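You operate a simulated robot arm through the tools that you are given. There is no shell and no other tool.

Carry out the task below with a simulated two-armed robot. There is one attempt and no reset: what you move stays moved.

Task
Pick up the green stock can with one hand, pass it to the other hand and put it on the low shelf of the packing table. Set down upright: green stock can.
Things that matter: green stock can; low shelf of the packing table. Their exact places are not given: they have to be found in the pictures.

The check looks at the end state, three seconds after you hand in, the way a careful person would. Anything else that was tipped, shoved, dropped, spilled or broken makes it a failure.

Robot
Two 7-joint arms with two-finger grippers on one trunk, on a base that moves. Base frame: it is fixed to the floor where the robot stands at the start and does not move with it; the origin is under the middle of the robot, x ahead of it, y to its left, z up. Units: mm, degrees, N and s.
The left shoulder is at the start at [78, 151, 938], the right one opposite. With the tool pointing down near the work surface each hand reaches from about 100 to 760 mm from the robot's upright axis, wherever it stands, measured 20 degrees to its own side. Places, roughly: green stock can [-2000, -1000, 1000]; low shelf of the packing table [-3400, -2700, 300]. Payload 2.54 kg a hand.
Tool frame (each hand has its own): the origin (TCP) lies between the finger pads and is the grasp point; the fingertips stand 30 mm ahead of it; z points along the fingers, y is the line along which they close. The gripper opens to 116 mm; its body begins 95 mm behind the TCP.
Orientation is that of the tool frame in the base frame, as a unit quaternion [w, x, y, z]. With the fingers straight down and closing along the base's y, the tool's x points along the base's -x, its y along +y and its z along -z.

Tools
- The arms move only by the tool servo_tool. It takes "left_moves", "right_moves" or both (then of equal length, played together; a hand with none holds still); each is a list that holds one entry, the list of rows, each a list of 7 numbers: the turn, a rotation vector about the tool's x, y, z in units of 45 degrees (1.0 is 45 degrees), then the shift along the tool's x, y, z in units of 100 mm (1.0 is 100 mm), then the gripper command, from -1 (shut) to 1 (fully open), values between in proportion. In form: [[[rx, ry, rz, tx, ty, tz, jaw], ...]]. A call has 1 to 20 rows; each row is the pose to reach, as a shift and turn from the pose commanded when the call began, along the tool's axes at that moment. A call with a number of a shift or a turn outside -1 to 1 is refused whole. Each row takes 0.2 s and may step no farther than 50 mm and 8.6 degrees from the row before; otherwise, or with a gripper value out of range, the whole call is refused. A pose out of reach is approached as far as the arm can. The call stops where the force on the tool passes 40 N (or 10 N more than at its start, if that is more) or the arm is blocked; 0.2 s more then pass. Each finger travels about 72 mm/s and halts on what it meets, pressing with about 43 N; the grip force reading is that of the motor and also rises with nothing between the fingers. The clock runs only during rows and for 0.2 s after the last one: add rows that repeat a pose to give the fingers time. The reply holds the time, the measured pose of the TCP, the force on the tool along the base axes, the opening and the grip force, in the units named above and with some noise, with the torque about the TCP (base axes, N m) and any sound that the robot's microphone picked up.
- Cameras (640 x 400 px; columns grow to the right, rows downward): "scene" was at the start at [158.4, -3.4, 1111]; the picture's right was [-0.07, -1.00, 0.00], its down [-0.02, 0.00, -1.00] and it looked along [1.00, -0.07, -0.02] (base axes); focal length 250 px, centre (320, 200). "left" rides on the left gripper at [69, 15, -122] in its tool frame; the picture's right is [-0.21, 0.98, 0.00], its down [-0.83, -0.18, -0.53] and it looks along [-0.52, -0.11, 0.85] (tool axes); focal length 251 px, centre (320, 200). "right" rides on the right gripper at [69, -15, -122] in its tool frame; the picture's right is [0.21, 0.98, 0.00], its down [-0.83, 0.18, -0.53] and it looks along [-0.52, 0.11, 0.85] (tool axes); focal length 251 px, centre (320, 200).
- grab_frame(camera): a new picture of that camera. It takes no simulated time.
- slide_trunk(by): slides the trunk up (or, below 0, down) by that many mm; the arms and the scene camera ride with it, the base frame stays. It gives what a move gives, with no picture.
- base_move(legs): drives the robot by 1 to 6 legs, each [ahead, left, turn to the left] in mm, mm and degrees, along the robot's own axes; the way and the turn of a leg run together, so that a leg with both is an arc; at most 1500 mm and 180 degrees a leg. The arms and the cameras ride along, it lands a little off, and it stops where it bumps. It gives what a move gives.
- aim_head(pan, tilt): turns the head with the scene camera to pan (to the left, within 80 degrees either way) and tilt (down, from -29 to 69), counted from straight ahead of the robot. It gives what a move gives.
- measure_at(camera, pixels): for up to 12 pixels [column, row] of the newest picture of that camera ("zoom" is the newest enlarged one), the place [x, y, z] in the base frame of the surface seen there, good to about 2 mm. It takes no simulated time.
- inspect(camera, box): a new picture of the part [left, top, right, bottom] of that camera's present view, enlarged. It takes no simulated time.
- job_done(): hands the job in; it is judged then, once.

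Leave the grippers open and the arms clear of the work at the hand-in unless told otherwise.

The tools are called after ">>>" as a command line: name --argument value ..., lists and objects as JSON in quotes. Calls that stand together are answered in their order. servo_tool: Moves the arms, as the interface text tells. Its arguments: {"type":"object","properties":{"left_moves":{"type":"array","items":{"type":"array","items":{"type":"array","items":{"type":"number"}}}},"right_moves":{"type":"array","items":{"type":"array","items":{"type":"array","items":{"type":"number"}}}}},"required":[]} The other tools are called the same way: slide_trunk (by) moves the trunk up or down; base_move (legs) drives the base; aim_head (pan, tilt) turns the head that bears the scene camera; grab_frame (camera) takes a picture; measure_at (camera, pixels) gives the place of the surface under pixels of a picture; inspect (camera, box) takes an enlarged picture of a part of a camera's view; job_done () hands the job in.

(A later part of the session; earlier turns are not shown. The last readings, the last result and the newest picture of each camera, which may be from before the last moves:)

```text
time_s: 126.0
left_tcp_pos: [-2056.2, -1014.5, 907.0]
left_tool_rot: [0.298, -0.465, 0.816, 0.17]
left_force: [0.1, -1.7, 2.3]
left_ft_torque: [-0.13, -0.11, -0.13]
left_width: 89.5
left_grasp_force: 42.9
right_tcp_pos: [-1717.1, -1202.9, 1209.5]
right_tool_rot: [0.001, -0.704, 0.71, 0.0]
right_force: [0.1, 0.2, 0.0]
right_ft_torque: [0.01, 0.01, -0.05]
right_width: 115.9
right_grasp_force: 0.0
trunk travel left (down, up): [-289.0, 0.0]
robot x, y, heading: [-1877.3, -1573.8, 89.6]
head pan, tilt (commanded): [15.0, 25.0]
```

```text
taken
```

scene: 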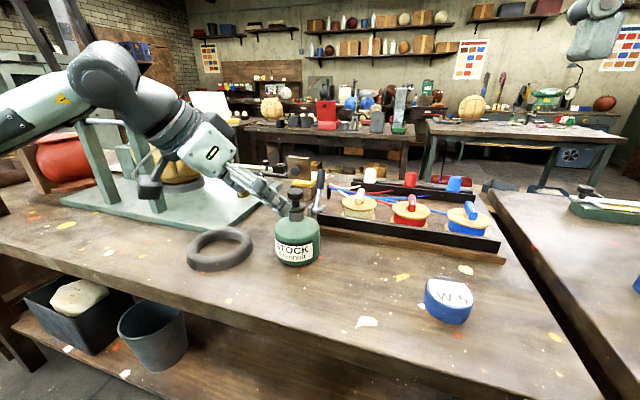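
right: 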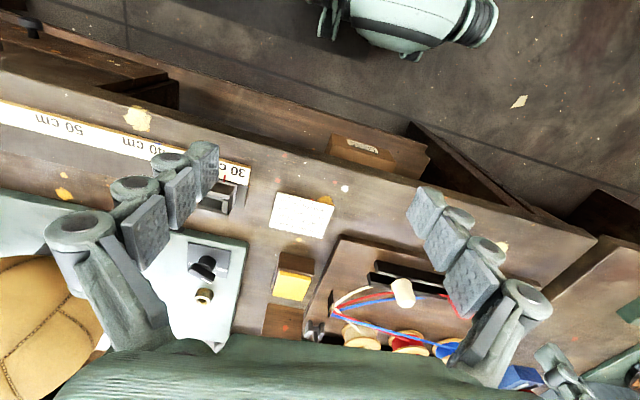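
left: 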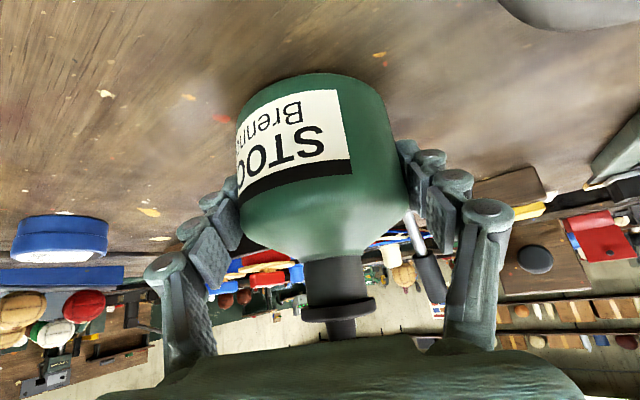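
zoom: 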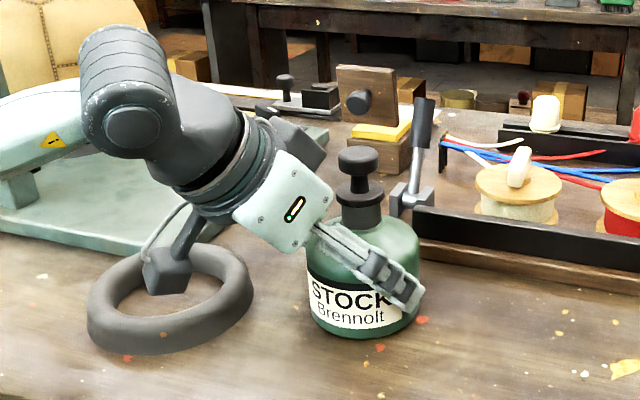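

The grip is firm (width 89.5 mm, 43 N). I'll lift straight up 60 mm slowly.

>>> servo_tool --left_moves '[[[0, 0, 0, -0.032, 0, -0.038, -1], [0, 0, 0, -0.097, 0, -0.115, -1], [0, 0, 0, -0.161, 0, -0.192, -1], [0, 0, 0, -0.225, 0, -0.268, -1], [0, 0, 0, -0.29, 0, -0.345, -1], [0, 0, 0, -0.354, 0, -0.421, -1], [0, 0, 0, -0.386, 0, -0.46, -1], [0, 0, 0, -0.386, 0, -0.46, -1]]]'

>>> inspect --camera "scene" --box '[180, 110, 380, 270]'

>>> grab_frame --camera "left"

```text
time_s: 127.8
left_tcp_pos: [-2056.2, -1015.0, 966.4]
left_tool_rot: [0.298, -0.466, 0.816, 0.17]
left_force: [0.2, 0.0, -5.6]
left_ft_torque: [-0.02, -0.01, 0.02]
left_width: 89.8
left_grasp_force: 42.6
right_tcp_pos: [-1716.5, -1201.2, 1210.0]
right_tool_rot: [0.0, -0.704, 0.71, 0.0]
right_force: [-0.9, -0.5, 0.9]
right_ft_torque: [0.0, -0.01, 0.02]
right_width: 115.9
right_grasp_force: 0.1
trunk travel left (down, up): [-289.0, 0.0]
robot x, y, heading: [-1878.8, -1578.2, 89.4]
head pan, tilt (commanded): [15.0, 25.0]
```

```text
2.50 times, centred on (280, 190) of scene
```

zoom: 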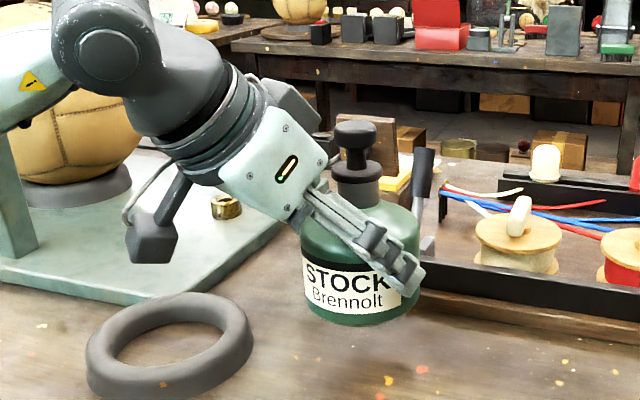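

```text
taken
```

left: 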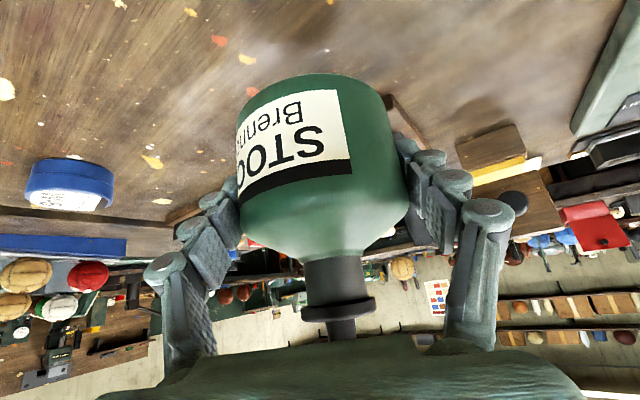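

Lifted: the load is 5.6 N, the can is upright and the stopper is in place. I'll raise another 80 mm, then back the base out into the aisle.

>>> servo_tool --left_moves '[[[0, 0, 0, -0.064, 0, -0.077, -1], [0, 0, 0, -0.129, 0, -0.153, -1], [0, 0, 0, -0.193, 0, -0.23, -1], [0, 0, 0, -0.257, 0, -0.306, -1], [0, 0, 0, -0.322, 0, -0.383, -1], [0, 0, 0, -0.386, 0, -0.46, -1], [0, 0, 0, -0.45, 0, -0.536, -1], [0, 0, 0, -0.514, 0, -0.613, -1], [0, 0, 0, -0.514, 0, -0.613, -1]]]'

>>> base_move --legs '[[-120, 0, 0], [-150, 0, 0]]'

>>> grab_frame --camera "scene"

>>> grab_frame --camera "left"

```text
time_s: 129.8
left_tcp_pos: [-2055.4, -1014.1, 1045.9]
left_tool_rot: [0.297, -0.466, 0.816, 0.17]
left_force: [-0.2, 0.0, -6.3]
left_ft_torque: [-0.06, 0.02, 0.01]
left_width: 89.5
left_grasp_force: 43.3
right_tcp_pos: [-1718.7, -1202.1, 1209.8]
right_tool_rot: [0.0, -0.703, 0.711, 0.0]
right_force: [-0.5, 0.4, 0.8]
right_ft_torque: [0.0, 0.04, 0.01]
right_width: 115.8
right_grasp_force: 0.1
trunk travel left (down, up): [-289.0, 0.0]
robot x, y, heading: [-1877.8, -1576.2, 89.6]
head pan, tilt (commanded): [15.0, 25.0]
```

```text
time_s: 132.0
left_tcp_pos: [-2056.7, -1283.6, 1046.1]
left_tool_rot: [0.298, -0.465, 0.817, 0.17]
left_force: [-0.7, -0.1, -5.1]
left_ft_torque: [-0.04, 0.0, 0.0]
left_width: 89.7
left_grasp_force: 42.6
right_tcp_pos: [-1719.6, -1471.5, 1210.7]
right_tool_rot: [0.0, -0.704, 0.71, 0.001]
right_force: [-0.2, -0.3, -0.5]
right_ft_torque: [0.01, -0.04, -0.01]
right_width: 115.9
right_grasp_force: 0.0
trunk travel left (down, up): [-289.0, 0.0]
robot x, y, heading: [-1876.6, -1844.4, 89.4]
head pan, tilt (commanded): [15.0, 25.0]
```

```text
taken
```

scene: 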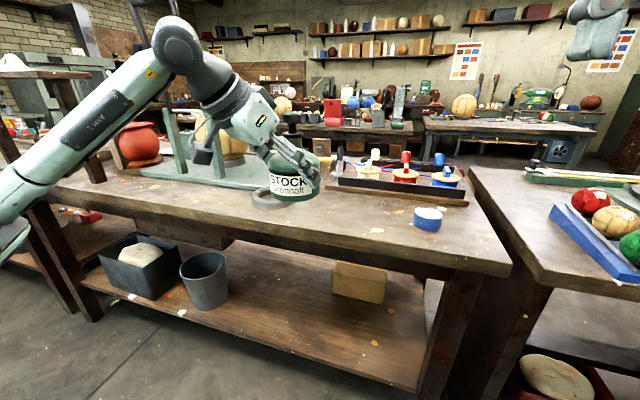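

```text
taken
```

left: 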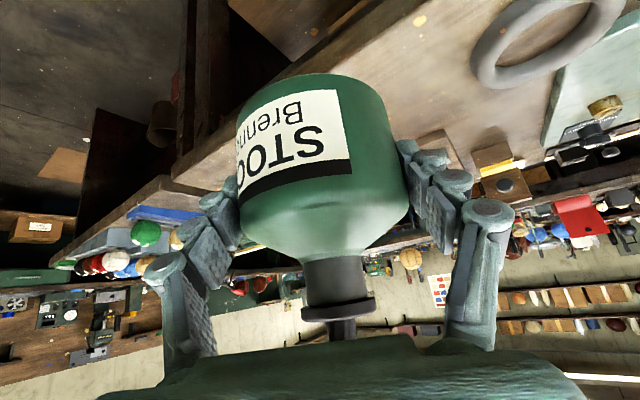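

The can is held clear of the table. The can's axis is at TCP+(3,4) mm and its base is 48 mm below the left TCP. I'll bring the left hand slowly about 100 mm to the right, toward the robot's midline, keeping its orientation.

>>> servo_tool --left_moves '[[[0, 0, 0, -0.03, -0.095, 0.025, -1], [0, 0, 0, -0.06, -0.19, 0.05, -1], [0, 0, 0, -0.1, -0.317, 0.084, -1], [0, 0, 0, -0.141, -0.444, 0.118, -1], [0, 0, 0, -0.181, -0.571, 0.151, -1], [0, 0, 0, -0.221, -0.698, 0.185, -1], [0, 0, 0, -0.262, -0.825, 0.218, -1], [0, 0, 0, -0.29, -0.914, 0.242, -1], [0, 0, 0, -0.302, -0.952, 0.252, -1], [0, 0, 0, -0.302, -0.952, 0.252, -1]]]'

>>> aim_head --pan 0 --tilt 15

>>> grab_frame --camera "scene"

```text
time_s: 134.2
left_tcp_pos: [-1954.9, -1297.5, 1044.7]
left_tool_rot: [0.297, -0.466, 0.816, 0.17]
left_force: [-0.6, 0.6, -5.6]
left_ft_torque: [-0.02, 0.01, 0.01]
left_width: 89.2
left_grasp_force: 43.9
right_tcp_pos: [-1718.7, -1470.9, 1209.9]
right_tool_rot: [0.001, -0.703, 0.711, 0.0]
right_force: [0.4, 0.5, 0.2]
right_ft_torque: [-0.02, 0.01, -0.01]
right_width: 115.9
right_grasp_force: 0.1
trunk travel left (down, up): [-289.0, 0.0]
robot x, y, heading: [-1880.8, -1843.2, 89.5]
head pan, tilt (commanded): [15.0, 25.0]
```

```text
time_s: 134.9
left_tcp_pos: [-1955.9, -1298.4, 1044.4]
left_tool_rot: [0.297, -0.465, 0.817, 0.169]
left_force: [-0.4, -0.8, -5.6]
left_ft_torque: [-0.03, 0.02, 0.01]
left_width: 89.6
left_grasp_force: 42.8
right_tcp_pos: [-1719.3, -1471.4, 1209.8]
right_tool_rot: [-0.001, -0.704, 0.711, -0.001]
right_force: [0.2, 0.0, -0.5]
right_ft_torque: [0.01, 0.0, -0.02]
right_width: 116.0
right_grasp_force: 0.1
trunk travel left (down, up): [-289.0, 0.0]
robot x, y, heading: [-1881.2, -1846.8, 89.4]
head pan, tilt (commanded): [0.0, 15.0]
```

```text
taken
```

scene: 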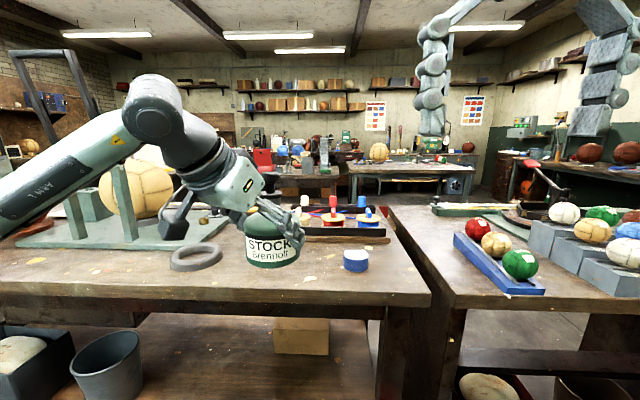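

I'll measure the can in the left hand to get its actual axis and base height.

>>> inspect --camera "scene" --box '[210, 160, 330, 280]'

```text
3.33 times, centred on (270, 220) of scene
```

zoom: 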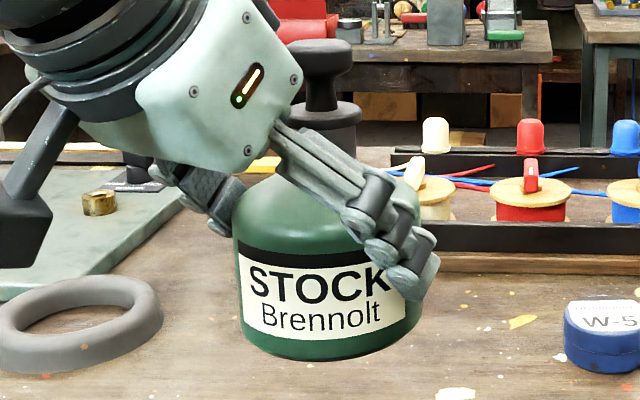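

>>> measure_at --camera "zoom" --pixels '[[327, 50], [340, 70], [327, 120], [240, 280], [325, 290], [325, 352], [325, 235], [415, 320], [245, 320], [320, 110], [405, 285], [365, 230]]'

```text
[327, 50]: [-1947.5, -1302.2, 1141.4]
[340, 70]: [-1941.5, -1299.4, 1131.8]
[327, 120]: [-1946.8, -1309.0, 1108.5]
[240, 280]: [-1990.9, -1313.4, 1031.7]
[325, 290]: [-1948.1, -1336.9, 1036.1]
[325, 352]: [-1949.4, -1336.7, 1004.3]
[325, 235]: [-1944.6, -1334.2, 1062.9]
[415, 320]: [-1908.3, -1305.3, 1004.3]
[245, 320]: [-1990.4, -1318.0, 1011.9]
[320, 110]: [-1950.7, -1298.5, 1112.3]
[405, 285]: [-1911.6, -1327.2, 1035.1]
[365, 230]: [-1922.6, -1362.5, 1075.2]
```

The measured can axis is about [-1951,-1293] with its base at z≈998, which agrees with the plan. I'll now turn the right hand toward its approach pose (yaw 60° left, 28° tilt) in two halves. This is the first half, with a small shift forward.

>>> servo_tool --right_moves '[[[-0.06, -0.104, -0.1, -0.1, 0.068, 0, 1], [-0.12, -0.208, -0.2, -0.2, 0.135, 0, 1], [-0.18, -0.312, -0.299, -0.3, 0.203, 0, 1], [-0.24, -0.415, -0.399, -0.4, 0.271, 0, 1], [-0.3, -0.519, -0.499, -0.5, 0.338, 0, 1], [-0.36, -0.623, -0.599, -0.6, 0.406, 0, 1], [-0.36, -0.623, -0.599, -0.6, 0.406, 0, 1]]]'

>>> grab_frame --camera "scene"

```text
time_s: 136.6
left_tcp_pos: [-1956.7, -1298.2, 1046.1]
left_tool_rot: [0.297, -0.465, 0.817, 0.169]
left_force: [0.0, -0.3, -7.0]
left_ft_torque: [0.0, 0.03, 0.03]
left_width: 89.2
left_grasp_force: 43.3
right_tcp_pos: [-1759.6, -1410.3, 1211.2]
right_tool_rot: [-0.073, 0.82, -0.502, -0.267]
right_force: [-0.3, -0.2, 0.1]
right_ft_torque: [-0.01, 0.0, 0.02]
right_width: 115.8
right_grasp_force: 0.1
trunk travel left (down, up): [-289.0, 0.0]
robot x, y, heading: [-1882.4, -1845.7, 89.1]
head pan, tilt (commanded): [0.0, 15.0]
```

```text
taken
```

scene: 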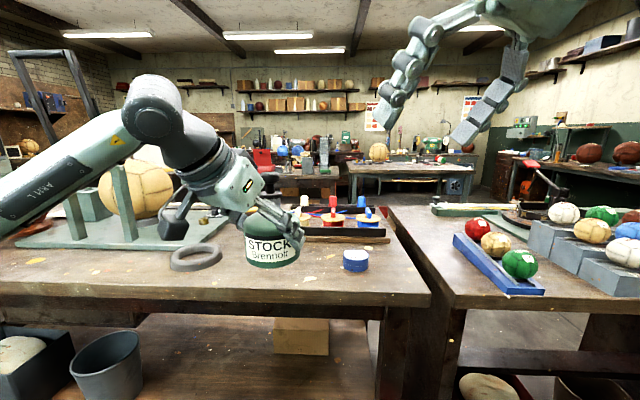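

The first half went as intended. Now the second half of the turn, with no shift.

>>> servo_tool --right_moves '[[[-0.06, -0.104, -0.1, 0, 0, 0, 1], [-0.12, -0.208, -0.2, 0, 0, 0, 1], [-0.18, -0.312, -0.299, 0, 0, 0, 1], [-0.24, -0.415, -0.399, 0, 0, 0, 1], [-0.3, -0.519, -0.499, 0, 0, 0, 1], [-0.36, -0.623, -0.599, 0, 0, 0, 1], [-0.36, -0.623, -0.599, 0, 0, 0, 1]]]'

>>> grab_frame --camera "scene"

>>> grab_frame --camera "right"

```text
time_s: 138.2
left_tcp_pos: [-1955.3, -1297.4, 1045.3]
left_tool_rot: [0.297, -0.466, 0.816, 0.17]
left_force: [0.4, -0.8, -5.9]
left_ft_torque: [0.01, 0.02, 0.0]
left_width: 89.2
left_grasp_force: 42.9
right_tcp_pos: [-1759.6, -1409.7, 1210.8]
right_tool_rot: [-0.136, 0.827, -0.224, -0.498]
right_force: [0.6, 0.1, -1.2]
right_ft_torque: [-0.01, -0.01, -0.05]
right_width: 116.2
right_grasp_force: 0.0
trunk travel left (down, up): [-289.0, 0.0]
robot x, y, heading: [-1880.4, -1845.6, 89.2]
head pan, tilt (commanded): [0.0, 15.0]
```

```text
taken
```

scene: 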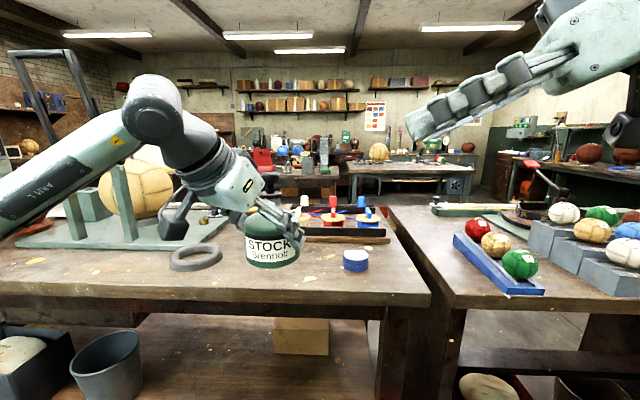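

```text
taken
```

right: 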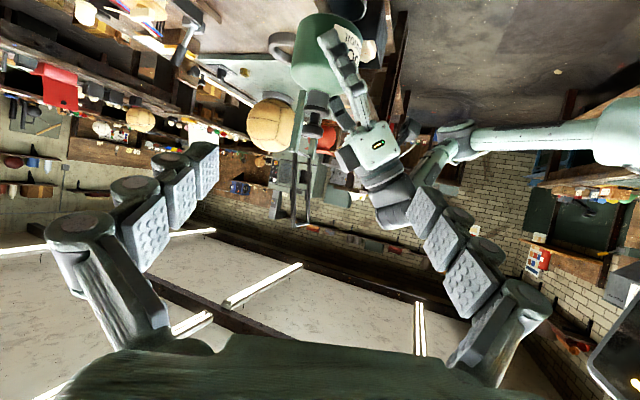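

The right hand's orientation is as planned. Next I'll shift it onto the approach line, [+50,-3,+38] mm in tool axes.

>>> servo_tool --right_moves '[[[0, 0, 0, 0.17, -0.01, 0.1, 1], [0, 0, 0, 0.34, -0.02, 0.2, 1], [0, 0, 0, 0.502, -0.034, 0.385, 1], [0, 0, 0, 0.502, -0.034, 0.385, 1]]]'

>>> grab_frame --camera "right"

>>> aim_head --pan -5 --tilt 12

>>> grab_frame --camera "scene"

```text
time_s: 139.2
left_tcp_pos: [-1955.6, -1297.6, 1044.9]
left_tool_rot: [0.297, -0.465, 0.817, 0.17]
left_force: [-0.9, -0.3, -5.9]
left_ft_torque: [-0.02, 0.03, 0.0]
left_width: 89.6
left_grasp_force: 43.0
right_tcp_pos: [-1766.6, -1400.7, 1146.9]
right_tool_rot: [-0.137, 0.827, -0.225, -0.497]
right_force: [-0.8, -0.1, -0.4]
right_ft_torque: [0.0, -0.05, 0.02]
right_width: 115.9
right_grasp_force: 0.0
trunk travel left (down, up): [-289.0, 0.0]
robot x, y, heading: [-1879.4, -1844.3, 89.2]
head pan, tilt (commanded): [0.0, 15.0]
```

```text
taken
```

right: 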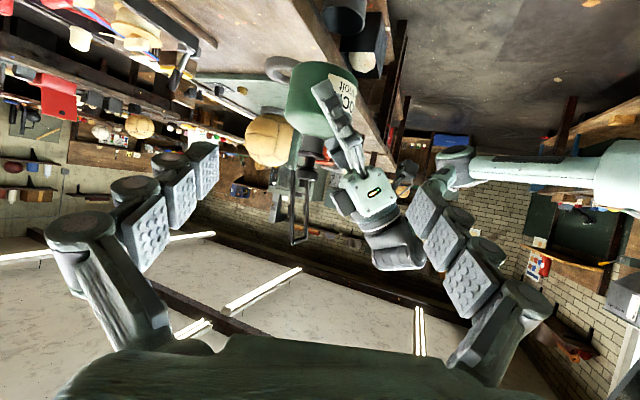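

```text
time_s: 139.8
left_tcp_pos: [-1957.6, -1298.0, 1045.8]
left_tool_rot: [0.297, -0.466, 0.816, 0.17]
left_force: [-0.1, 0.4, -6.5]
left_ft_torque: [0.0, 0.04, 0.0]
left_width: 89.6
left_grasp_force: 43.3
right_tcp_pos: [-1766.6, -1401.4, 1147.7]
right_tool_rot: [-0.137, 0.826, -0.226, -0.498]
right_force: [0.8, -0.3, 0.0]
right_ft_torque: [-0.01, 0.01, -0.02]
right_width: 115.6
right_grasp_force: 0.1
trunk travel left (down, up): [-289.0, 0.0]
robot x, y, heading: [-1881.3, -1847.3, 89.3]
head pan, tilt (commanded): [-5.0, 12.0]
```

```text
taken
```

scene: 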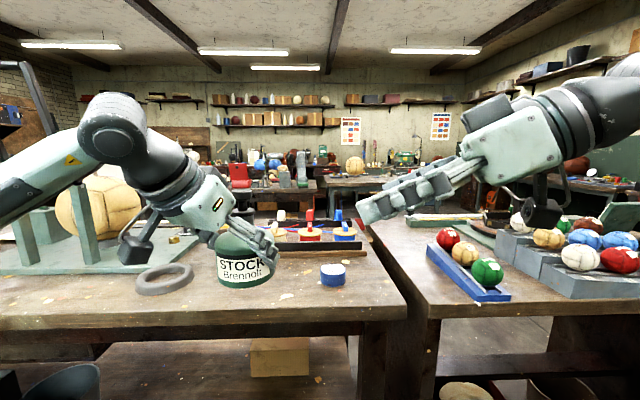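

Both hands are lined up: the can is centred at column ~318 in the right camera, with 230 mm left to go along the tool axis. I'll advance 100 mm and look.

>>> servo_tool --right_moves '[[[0, 0, 0, 0, 0, 0.2, 1], [0, 0, 0, 0, 0, 0.4, 1], [0, 0, 0, 0, 0, 0.6, 1], [0, 0, 0, 0, 0, 0.8, 1], [0, 0, 0, 0, 0, 1.0, 1], [0, 0, 0, 0, 0, 1.0, 1]]]'

>>> grab_frame --camera "right"

>>> grab_frame --camera "scene"

>>> grab_frame --camera "left"

```text
time_s: 141.2
left_tcp_pos: [-1956.0, -1297.4, 1045.7]
left_tool_rot: [0.298, -0.465, 0.816, 0.17]
left_force: [0.3, -0.4, -5.5]
left_ft_torque: [-0.01, 0.03, -0.01]
left_width: 89.4
left_grasp_force: 42.8
right_tcp_pos: [-1843.0, -1358.2, 1099.9]
right_tool_rot: [-0.137, 0.826, -0.226, -0.497]
right_force: [-0.1, 0.3, -0.4]
right_ft_torque: [0.0, 0.0, 0.01]
right_width: 116.2
right_grasp_force: 0.0
trunk travel left (down, up): [-289.0, 0.0]
robot x, y, heading: [-1877.6, -1845.5, 89.2]
head pan, tilt (commanded): [-5.0, 12.0]
```

```text
taken
```

right: 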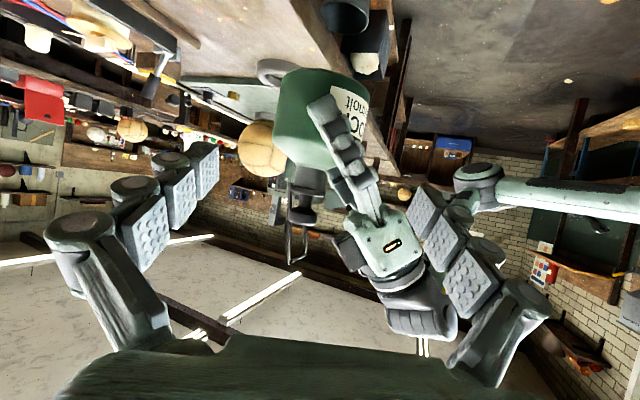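

```text
taken
```

scene: 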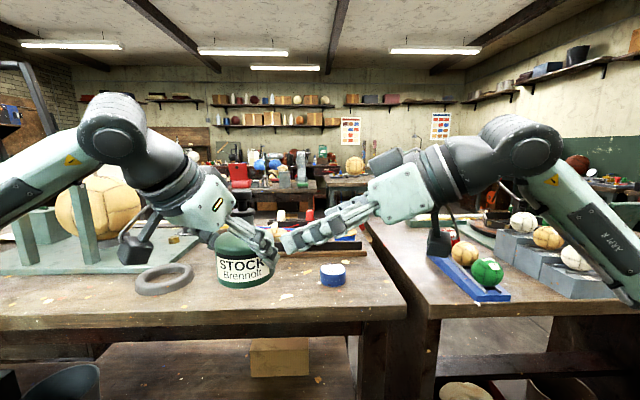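

```text
taken
```

left: 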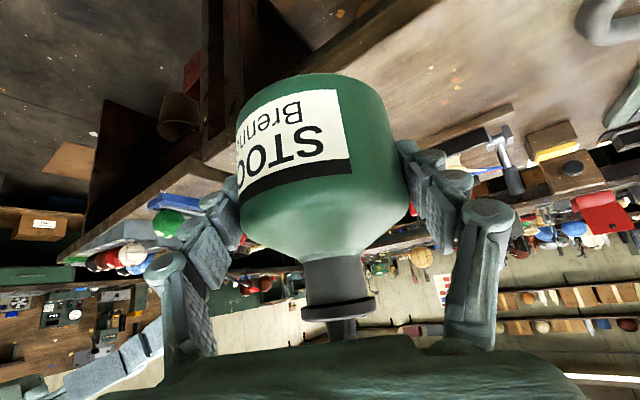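

The spacing looks clear: the right rear finger is set to pass below the left palm. 130 mm remain; I'll advance 60 mm and check again.

>>> servo_tool --right_moves '[[[0, 0, 0, 0, 0, 0.15, 1], [0, 0, 0, 0, 0, 0.3, 1], [0, 0, 0, 0, 0, 0.45, 1], [0, 0, 0, 0, 0, 0.6, 1], [0, 0, 0, 0, 0, 0.6, 1]]]'

>>> grab_frame --camera "right"

>>> inspect --camera "scene" --box '[160, 140, 400, 310]'

>>> grab_frame --camera "left"

```text
time_s: 142.4
left_tcp_pos: [-1956.1, -1297.8, 1044.9]
left_tool_rot: [0.297, -0.465, 0.817, 0.169]
left_force: [-0.4, -0.4, -5.9]
left_ft_torque: [-0.05, 0.01, -0.01]
left_width: 89.5
left_grasp_force: 43.0
right_tcp_pos: [-1889.0, -1329.3, 1072.9]
right_tool_rot: [-0.137, 0.826, -0.226, -0.497]
right_force: [-0.1, -0.7, 0.1]
right_ft_torque: [-0.01, -0.03, 0.0]
right_width: 115.9
right_grasp_force: 0.1
trunk travel left (down, up): [-289.0, 0.0]
robot x, y, heading: [-1884.8, -1848.4, 89.3]
head pan, tilt (commanded): [-5.0, 12.0]
```

```text
taken
```

right: 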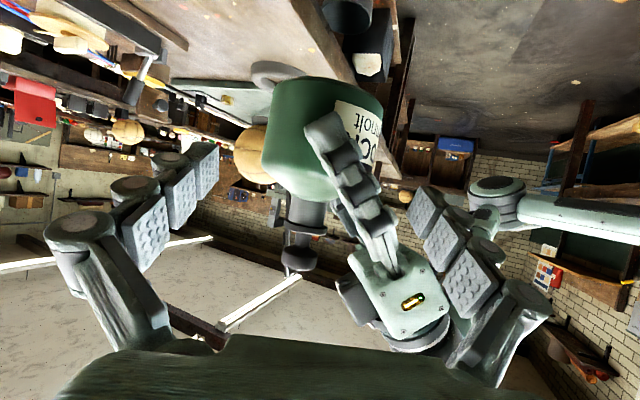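

```text
2.35 times, centred on (280, 225) of scene
```

zoom: 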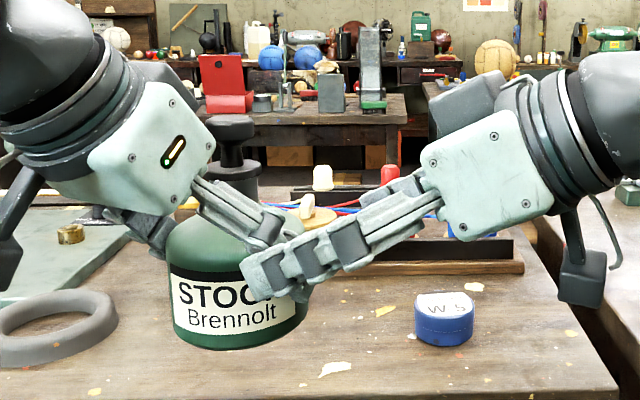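

```text
taken
```

left: 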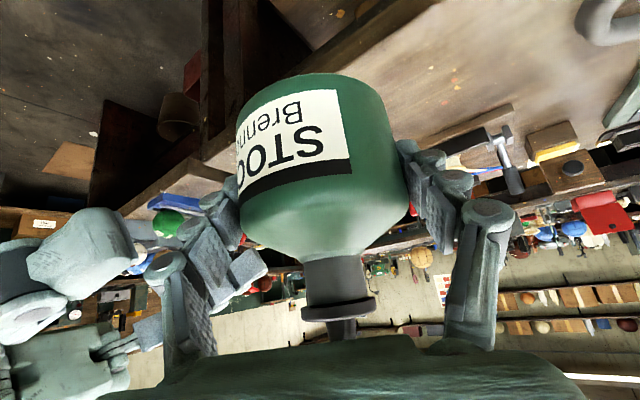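

Everything's clear and centred (the can spans columns 262–383 in the right view). I'll advance the last 70 mm in small steps.

>>> servo_tool --right_moves '[[[0, 0, 0, 0, 0, 0.1, 1], [0, 0, 0, 0, 0, 0.2, 1], [0, 0, 0, 0, 0.005, 0.3, 1], [0, 0, 0, 0, 0.01, 0.4, 1], [0, 0, 0, 0, 0.01, 0.5, 1], [0, 0, 0, 0, 0.01, 0.6, 1], [0, 0, 0, 0, 0.01, 0.7, 1], [0, 0, 0, 0, 0.01, 0.7, 1]]]'

>>> grab_frame --camera "right"

>>> inspect --camera "scene" --box '[160, 140, 400, 310]'

>>> grab_frame --camera "left"

```text
time_s: 144.2
left_tcp_pos: [-1955.6, -1297.4, 1045.3]
left_tool_rot: [0.297, -0.465, 0.817, 0.168]
left_force: [0.5, 0.3, -5.2]
left_ft_torque: [-0.01, 0.03, 0.01]
left_width: 89.7
left_grasp_force: 43.2
right_tcp_pos: [-1942.4, -1300.2, 1038.9]
right_tool_rot: [-0.137, 0.826, -0.226, -0.497]
right_force: [-0.2, 0.3, 0.1]
right_ft_torque: [-0.01, -0.02, 0.02]
right_width: 116.0
right_grasp_force: 0.1
trunk travel left (down, up): [-289.0, 0.0]
robot x, y, heading: [-1881.0, -1846.9, 89.3]
head pan, tilt (commanded): [-5.0, 12.0]
```

```text
taken
```

right: 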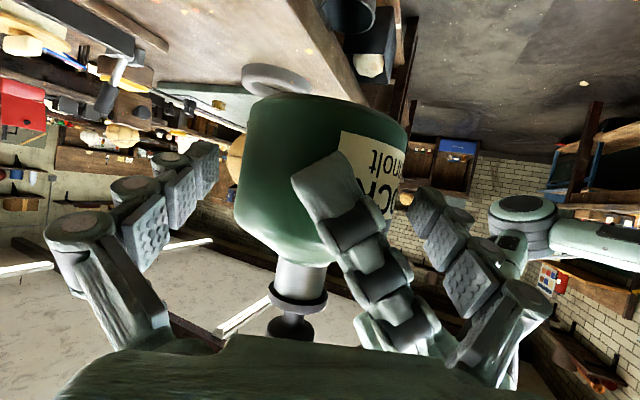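

```text
2.35 times, centred on (280, 225) of scene
```

zoom: 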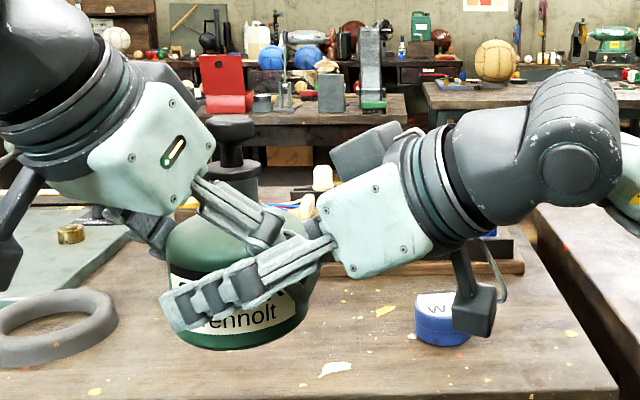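

```text
taken
```

left: 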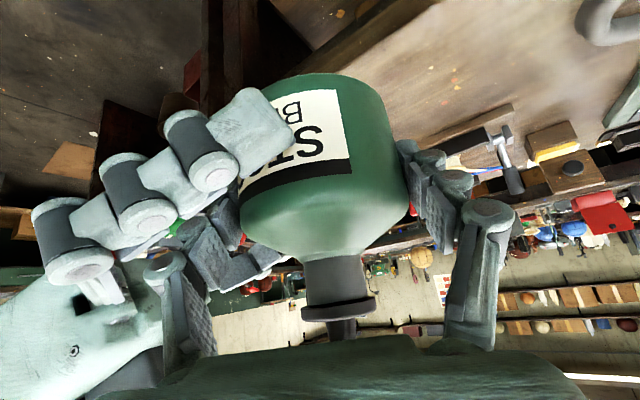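

No contact on either hand. I'll close the right gripper to just above the can's diameter first.

>>> servo_tool --right_moves '[[[0, 0, 0, 0, 0, 0, 0.85], [0, 0, 0, 0, 0, 0, 0.75], [0, 0, 0, 0, 0, 0, 0.67], [0, 0, 0, 0, 0, 0, 0.63], [0, 0, 0, 0, 0, 0, 0.63]]]'

>>> grab_frame --camera "right"

```text
time_s: 145.4
left_tcp_pos: [-1955.8, -1298.1, 1044.8]
left_tool_rot: [0.297, -0.464, 0.817, 0.169]
left_force: [0.9, -0.4, -5.1]
left_ft_torque: [-0.03, 0.01, 0.01]
left_width: 89.4
left_grasp_force: 43.0
right_tcp_pos: [-1940.7, -1300.1, 1040.0]
right_tool_rot: [-0.136, 0.826, -0.225, -0.498]
right_force: [-0.5, 0.3, 0.0]
right_ft_torque: [-0.03, 0.03, -0.01]
right_width: 94.7
right_grasp_force: 0.1
trunk travel left (down, up): [-289.0, 0.0]
robot x, y, heading: [-1880.9, -1848.5, 89.4]
head pan, tilt (commanded): [-5.0, 12.0]
```

```text
taken
```

right: 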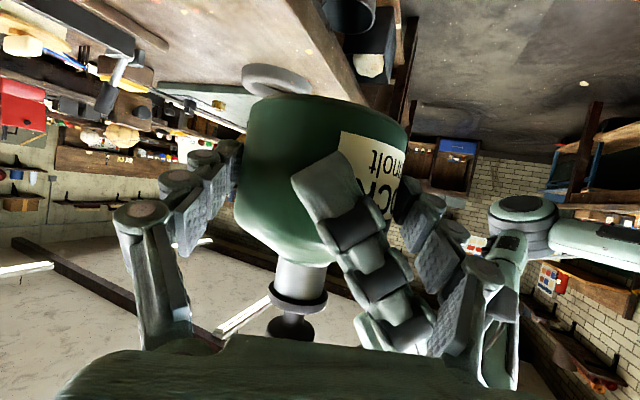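

At 94.7 mm there is still no contact, so it's well centred. I'll close onto the can.

>>> servo_tool --right_moves '[[[0, 0, 0, 0, 0, 0, 0.6], [0, 0, 0, 0, 0, 0, 0.57], [0, 0, 0, 0, 0, 0, 0.54], [0, 0, 0, 0, 0, 0, 0.5], [0, 0, 0, 0, 0, 0, 0.5]]]'

```text
time_s: 146.6
left_tcp_pos: [-1955.8, -1296.6, 1045.2]
left_tool_rot: [0.297, -0.465, 0.816, 0.169]
left_force: [-4.6, -0.4, -6.7]
left_ft_torque: [0.07, 0.0, -0.14]
left_width: 89.5
left_grasp_force: 42.8
right_tcp_pos: [-1940.7, -1299.9, 1040.2]
right_tool_rot: [-0.137, 0.826, -0.227, -0.497]
right_force: [3.9, 1.6, 1.3]
right_ft_torque: [-0.13, 0.07, 0.07]
right_width: 89.6
right_grasp_force: 43.1
trunk travel left (down, up): [-289.0, 0.0]
robot x, y, heading: [-1881.3, -1845.1, 89.2]
head pan, tilt (commanded): [-5.0, 12.0]
```

Both hands now hold the can (right width 89.6 mm, 43 N) with only small forces between them. I'll command the right hand fully shut, then open the left just enough to let go (about 100 mm).

>>> servo_tool --right_moves '[[[0, 0, 0, 0, 0, 0, -1], [0, 0, 0, 0, 0, 0, -1], [0, 0, 0, 0, 0, 0, -1], [0, 0, 0, 0, 0, 0, -1], [0, 0, 0, 0, 0, 0, -1], [0, 0, 0, 0, 0, 0, -1]]]' --left_moves '[[[0, 0, 0, 0, 0, 0, -1], [0, 0, 0, 0, 0, 0, 0.55], [0, 0, 0, 0, 0, 0, 0.62], [0, 0, 0, 0, 0, 0, 0.68], [0, 0, 0, 0, 0, 0, 0.72], [0, 0, 0, 0, 0, 0, 0.72]]]'

>>> grab_frame --camera "left"

>>> grab_frame --camera "right"

>>> inspect --camera "scene" --box '[160, 140, 400, 310]'

```text
time_s: 148.0
left_tcp_pos: [-1955.1, -1298.4, 1045.5]
left_tool_rot: [0.298, -0.465, 0.816, 0.169]
left_force: [0.7, 0.9, 1.0]
left_ft_torque: [-0.01, -0.02, 0.02]
left_width: 99.7
left_grasp_force: 0.0
right_tcp_pos: [-1942.6, -1299.9, 1039.6]
right_tool_rot: [-0.137, 0.826, -0.226, -0.498]
right_force: [0.7, -0.5, -1.5]
right_ft_torque: [0.05, -0.06, -0.01]
right_width: 89.4
right_grasp_force: 42.7
trunk travel left (down, up): [-289.0, 0.0]
robot x, y, heading: [-1880.4, -1844.9, 89.3]
head pan, tilt (commanded): [-5.0, 12.0]
```

```text
taken
```

left: 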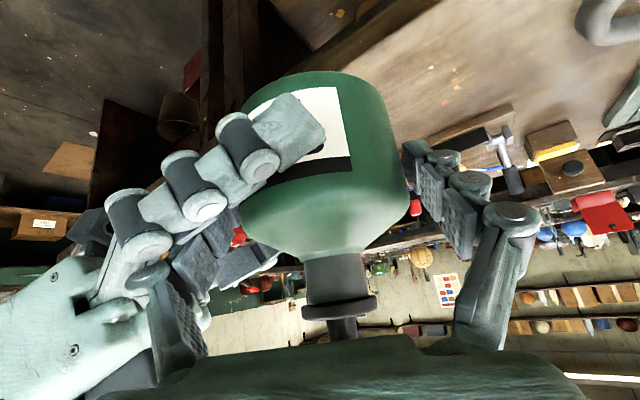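

```text
taken
```

right: 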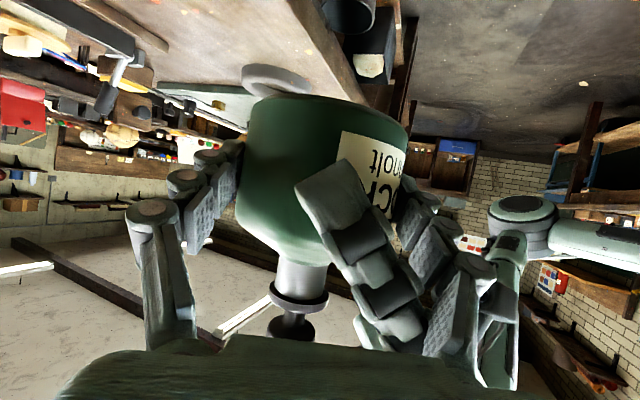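

```text
2.35 times, centred on (280, 225) of scene
```

zoom: 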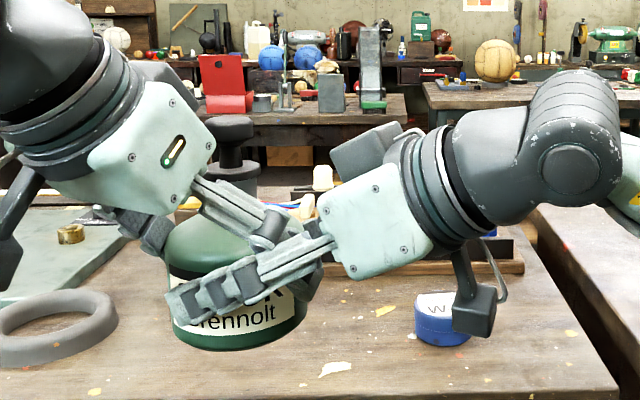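

The left hand has let go (0 N, width 99.7 mm) and the right holds at 43 N. I'll first raise the left hand 6 mm, then draw it back 20 mm along its own axis, and check forces.

>>> servo_tool --left_moves '[[[0, 0, 0, -0.02, 0, -0.023, 0.72], [0, 0, 0, -0.039, 0, -0.046, 0.72], [0, 0, 0, -0.039, 0, -0.1, 0.72], [0, 0, 0, -0.039, 0, -0.17, 0.72], [0, 0, 0, -0.039, 0, -0.25, 0.72], [0, 0, 0, -0.039, 0, -0.25, 0.72]]]'

>>> grab_frame --camera "left"

>>> inspect --camera "scene" --box '[160, 140, 400, 310]'

```text
time_s: 149.4
left_tcp_pos: [-1962.0, -1309.5, 1067.6]
left_tool_rot: [0.298, -0.466, 0.816, 0.17]
left_force: [0.5, 0.7, -0.5]
left_ft_torque: [0.04, -0.04, 0.0]
left_width: 99.7
left_grasp_force: 0.1
right_tcp_pos: [-1942.6, -1300.4, 1039.5]
right_tool_rot: [-0.137, 0.826, -0.226, -0.498]
right_force: [0.8, -0.7, -0.7]
right_ft_torque: [-0.02, -0.08, 0.02]
right_width: 89.7
right_grasp_force: 42.9
trunk travel left (down, up): [-289.0, 0.0]
robot x, y, heading: [-1876.3, -1848.4, 89.3]
head pan, tilt (commanded): [-5.0, 12.0]
```

```text
taken
```

left: 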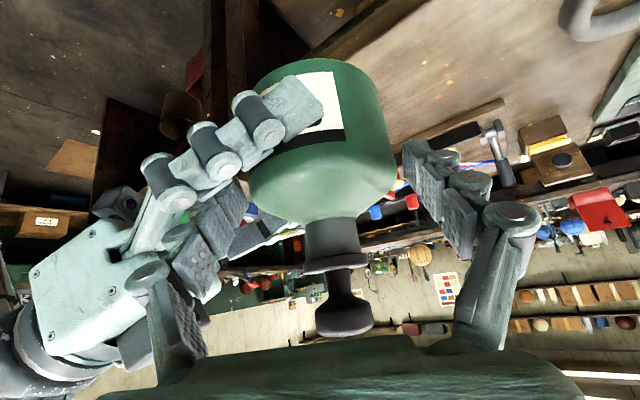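

```text
2.35 times, centred on (280, 225) of scene
```

zoom: 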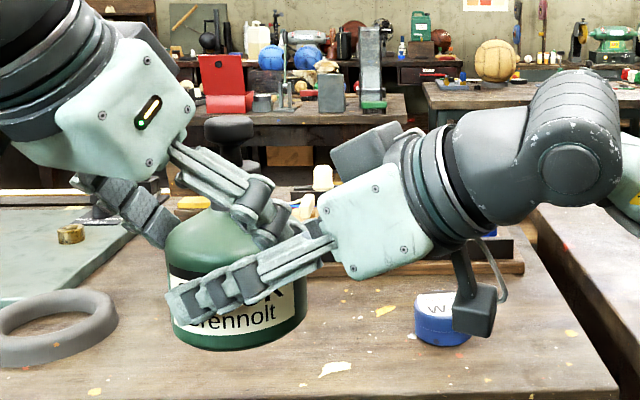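

The left hand is sliding off freely and the can stays in the right hand. I'll continue drawing the left hand back.

>>> servo_tool --left_moves '[[[0, 0, 0, 0, 0, -0.1, 0.72], [0, 0, 0, 0, 0, -0.2, 0.72], [0, 0, 0, 0, 0, -0.35, 0.72], [0, 0, 0, 0, 0, -0.5, 0.72], [0, 0, 0, 0, 0, -0.65, 0.72], [0, 0, 0, 0, 0, -0.8, 0.72], [0, 0, 0, 0, 0, -1.0, 0.72], [0, 0, 0, 0, 0, -1.0, 0.72]]]'

>>> grab_frame --camera "left"

>>> inspect --camera "scene" --box '[160, 100, 440, 310]'

```text
time_s: 151.2
left_tcp_pos: [-1995.5, -1364.4, 1144.3]
left_tool_rot: [0.296, -0.466, 0.816, 0.17]
left_force: [0.3, 0.5, 0.1]
left_ft_torque: [-0.01, 0.02, 0.02]
left_width: 99.7
left_grasp_force: 0.0
right_tcp_pos: [-1942.3, -1300.9, 1040.2]
right_tool_rot: [-0.136, 0.827, -0.226, -0.497]
right_force: [-0.8, -0.1, -0.9]
right_ft_torque: [-0.05, -0.06, 0.01]
right_width: 89.4
right_grasp_force: 43.1
trunk travel left (down, up): [-289.0, 0.0]
robot x, y, heading: [-1882.0, -1845.6, 89.3]
head pan, tilt (commanded): [-5.0, 12.0]
```

```text
taken
```

left: 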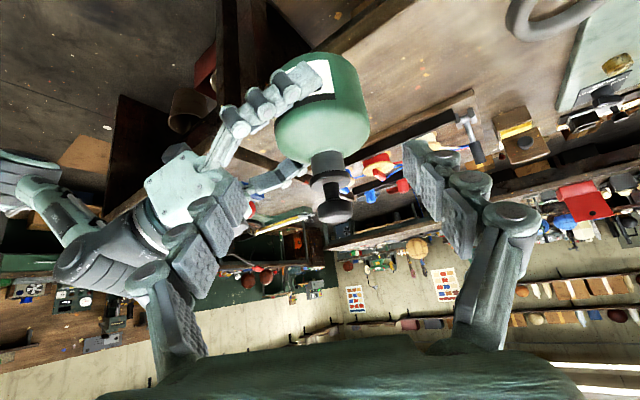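

```text
1.90 times, centred on (300, 205) of scene
```

zoom: 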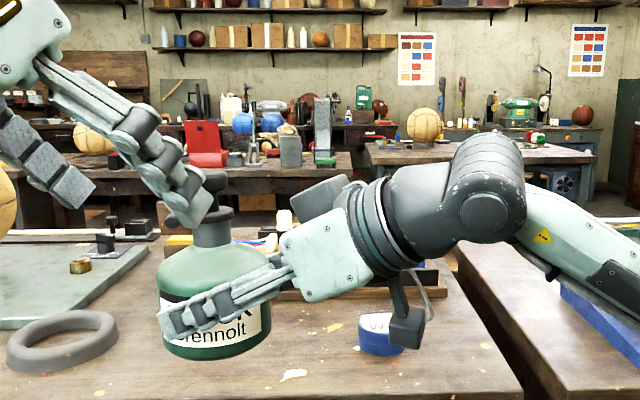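

The handover worked: the right hand alone holds the can upright with the stopper on, and the left hand is clear. I'll pull the left hand farther back and return it to vertical, out of the way.

>>> servo_tool --left_moves '[[[0, 0, 0, 0, 0, -0.2, 0.72], [0, 0, 0, 0, 0, -0.4, 0.72], [0, 0, 0, 0, 0, -0.6, 0.8], [0, 0.178, 0, -0.0, 0.05, -0.75, 1], [0, 0.356, 0, -0.0, 0.15, -0.75, 1], [0, 0.533, 0, -0.0, 0.3, -0.75, 1], [0, 0.711, 0, -0.0, 0.45, -0.75, 1], [0, 0.889, 0, -0.0, 0.6, -0.75, 1], [0, 0.889, 0, -0.0, 0.6, -0.75, 1]]]'

>>> grab_frame --camera "scene"

```text
time_s: 153.2
left_tcp_pos: [-2072.4, -1374.7, 1201.7]
left_tool_rot: [0.001, -0.494, 0.869, 0.0]
left_force: [0.1, 0.3, 1.0]
left_ft_torque: [0.0, 0.0, -0.02]
left_width: 115.8
left_grasp_force: 0.0
right_tcp_pos: [-1942.3, -1299.3, 1039.2]
right_tool_rot: [-0.136, 0.827, -0.226, -0.497]
right_force: [0.9, 0.4, -0.1]
right_ft_torque: [-0.02, -0.05, -0.02]
right_width: 89.5
right_grasp_force: 43.2
trunk travel left (down, up): [-289.0, 0.0]
robot x, y, heading: [-1882.6, -1842.8, 89.6]
head pan, tilt (commanded): [-5.0, 12.0]
```

```text
taken
```

scene: 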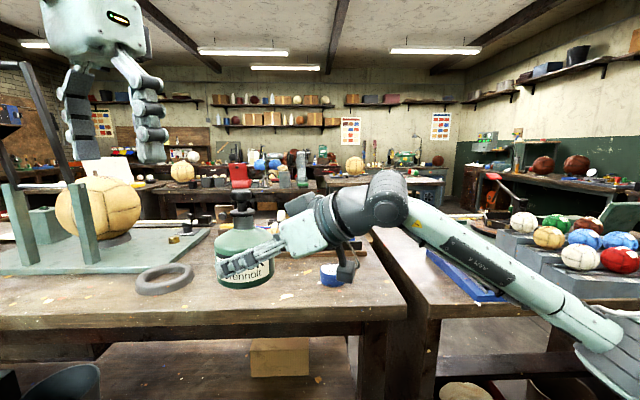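

The left hand is vertical again. I'll pull it back toward the body in two moves so it stays clear while I drive.

>>> servo_tool --left_moves '[[[0, 0, -0.167, 0.24, -0.056, 0, 1], [0, 0, -0.333, 0.48, -0.112, 0, 1], [0, 0, -0.5, 0.72, -0.169, 0, 1], [0, 0, -0.667, 0.96, -0.225, 0, 1], [0, 0, -0.667, 0.96, -0.225, 0, 1]]]'

>>> servo_tool --left_moves '[[[0, 0, 0, 0.25, 0.05, 0, 1], [0, 0, 0, 0.5, 0.1, 0, 1], [0, 0, 0, 0.75, 0.15, 0, 1], [0, 0, 0, 0.95, 0.2, 0, 1], [0, 0, 0, 0.95, 0.2, 0, 1]]]'

>>> grab_frame --camera "scene"

```text
time_s: 154.4
left_tcp_pos: [-2101.1, -1469.2, 1200.6]
left_tool_rot: [0.0, -0.703, 0.711, -0.001]
left_force: [-0.7, 0.2, 0.4]
left_ft_torque: [-0.03, -0.02, -0.01]
left_width: 116.3
left_grasp_force: 0.2
right_tcp_pos: [-1941.5, -1299.3, 1039.6]
right_tool_rot: [-0.137, 0.827, -0.226, -0.497]
right_force: [-0.4, 0.8, -0.8]
right_ft_torque: [-0.05, -0.09, -0.02]
right_width: 89.6
right_grasp_force: 42.1
trunk travel left (down, up): [-289.0, 0.0]
robot x, y, heading: [-1881.2, -1847.7, 89.5]
head pan, tilt (commanded): [-5.0, 12.0]
```

```text
time_s: 155.6
left_tcp_pos: [-2109.9, -1557.9, 1190.1]
left_tool_rot: [0.0, -0.703, 0.711, -0.001]
left_force: [0.8, 0.1, 1.1]
left_ft_torque: [-0.01, 0.03, -0.01]
left_width: 115.8
left_grasp_force: 0.1
left hand out of reach, approached as far as the arm can: row 3, 4, 5
right_tcp_pos: [-1940.7, -1299.6, 1040.9]
right_tool_rot: [-0.136, 0.826, -0.226, -0.498]
right_force: [0.6, 0.3, -0.2]
right_ft_torque: [0.0, -0.04, -0.03]
right_width: 89.9
right_grasp_force: 42.8
trunk travel left (down, up): [-289.0, 0.0]
robot x, y, heading: [-1880.6, -1846.4, 89.3]
head pan, tilt (commanded): [-5.0, 12.0]
```

```text
taken
```

scene: 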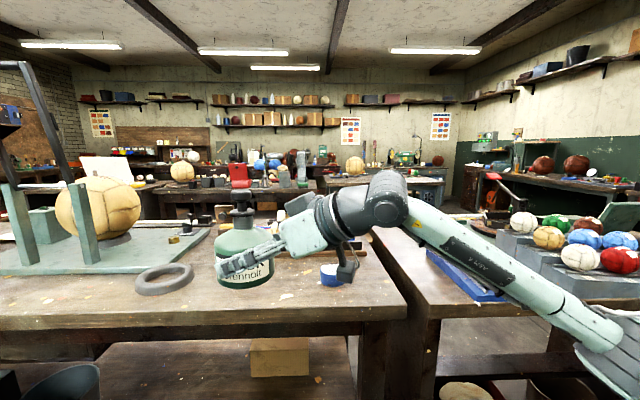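

The left arm is parked near the body. I'll draw the can in by 60 mm toward the robot to shrink the turning circle, moving slowly.

>>> servo_tool --right_moves '[[[0, 0, 0, 0.012, 0.043, -0.022, -1], [0, 0, 0, 0.035, 0.13, -0.067, -1], [0, 0, 0, 0.059, 0.216, -0.112, -1], [0, 0, 0, 0.082, 0.302, -0.157, -1], [0, 0, 0, 0.106, 0.389, -0.202, -1], [0, 0, 0, 0.129, 0.475, -0.247, -1], [0, 0, 0, 0.141, 0.518, -0.269, -1], [0, 0, 0, 0.141, 0.518, -0.269, -1]]]'

>>> inspect --camera "scene" --box '[160, 100, 440, 310]'

```text
time_s: 157.4
left_tcp_pos: [-2111.1, -1559.2, 1190.2]
left_tool_rot: [0.0, -0.704, 0.71, 0.0]
left_force: [-0.3, -0.7, 0.2]
left_ft_torque: [0.01, 0.02, -0.03]
left_width: 115.6
left_grasp_force: 0.1
right_tcp_pos: [-1943.5, -1359.9, 1039.9]
right_tool_rot: [-0.136, 0.827, -0.226, -0.497]
right_force: [-1.3, 0.2, 0.2]
right_ft_torque: [-0.07, -0.09, 0.0]
right_width: 89.5
right_grasp_force: 42.3
trunk travel left (down, up): [-289.0, 0.0]
robot x, y, heading: [-1880.5, -1846.6, 89.3]
head pan, tilt (commanded): [-5.0, 12.0]
```

```text
1.90 times, centred on (300, 205) of scene
```

zoom: 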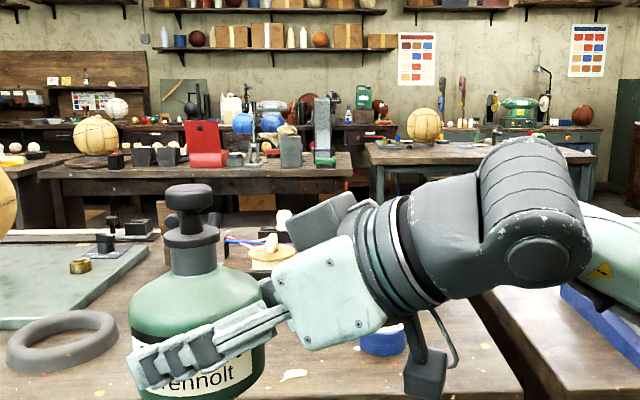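

The can moves firmly with the hand. I'll move forward 40 mm to the middle of the aisle, then turn left 90° gently to face -x.

>>> base_move --legs '[[40, 0, 0], [0, 0, 45], [0, 0, 45]]'

>>> aim_head --pan 35 --tilt 25

>>> grab_frame --camera "scene"

>>> grab_frame --camera "right"

```text
time_s: 162.5
left_tcp_pos: [-2165.4, -2039.2, 1190.4]
left_tool_rot: [0.0, 1.0, -0.002, 0.0]
left_force: [-0.6, 0.7, 0.2]
left_ft_torque: [0.0, -0.01, 0.01]
left_width: 116.2
left_grasp_force: 0.0
right_tcp_pos: [-2365.3, -1871.4, 1039.1]
right_tool_rot: [0.258, 0.742, 0.428, -0.447]
right_force: [0.5, 0.4, -5.9]
right_ft_torque: [0.09, -0.04, -0.01]
right_width: 89.4
right_grasp_force: 43.1
trunk travel left (down, up): [-289.0, 0.0]
robot x, y, heading: [-1880.1, -1804.8, 180.0]
head pan, tilt (commanded): [-5.0, 12.0]
```

```text
time_s: 163.6
left_tcp_pos: [-2165.9, -2039.1, 1190.2]
left_tool_rot: [0.001, 1.0, -0.002, 0.0]
left_force: [-0.3, 0.7, 0.3]
left_ft_torque: [0.04, 0.04, -0.03]
left_width: 116.0
left_grasp_force: 0.0
right_tcp_pos: [-2365.2, -1871.6, 1040.2]
right_tool_rot: [0.256, 0.743, 0.428, -0.446]
right_force: [0.8, -0.1, -5.7]
right_ft_torque: [0.09, -0.08, -0.02]
right_width: 89.6
right_grasp_force: 43.1
trunk travel left (down, up): [-289.0, 0.0]
robot x, y, heading: [-1878.4, -1806.0, 179.7]
head pan, tilt (commanded): [35.0, 25.0]
```

```text
taken
```

scene: 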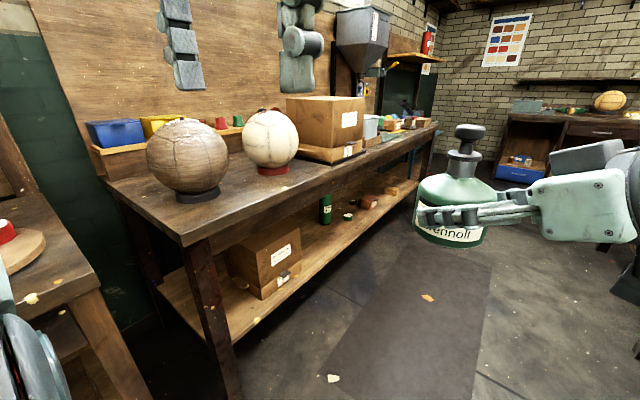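

```text
taken
```

right: 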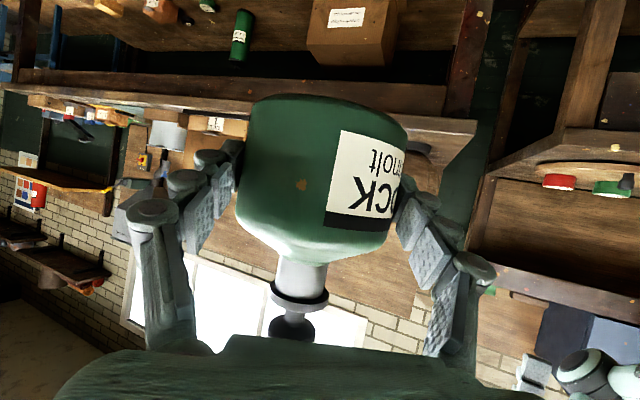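

The right hand now reads 5.8 N, so it carries the can. The packing table's low shelf is visible, with the carton at (265,265), the green tin at (325,208) and small items at (348,216), (370,200) and (390,190). I'll enlarge and measure the shelf.

>>> inspect --camera "scene" --box '[200, 150, 440, 340]'

```text
2.11 times, centred on (320, 245) of scene
```

zoom: 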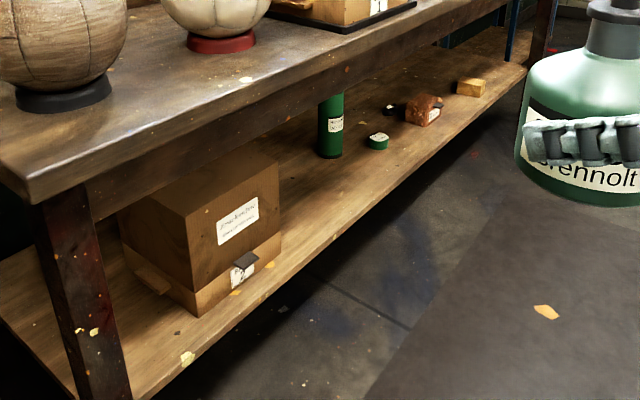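

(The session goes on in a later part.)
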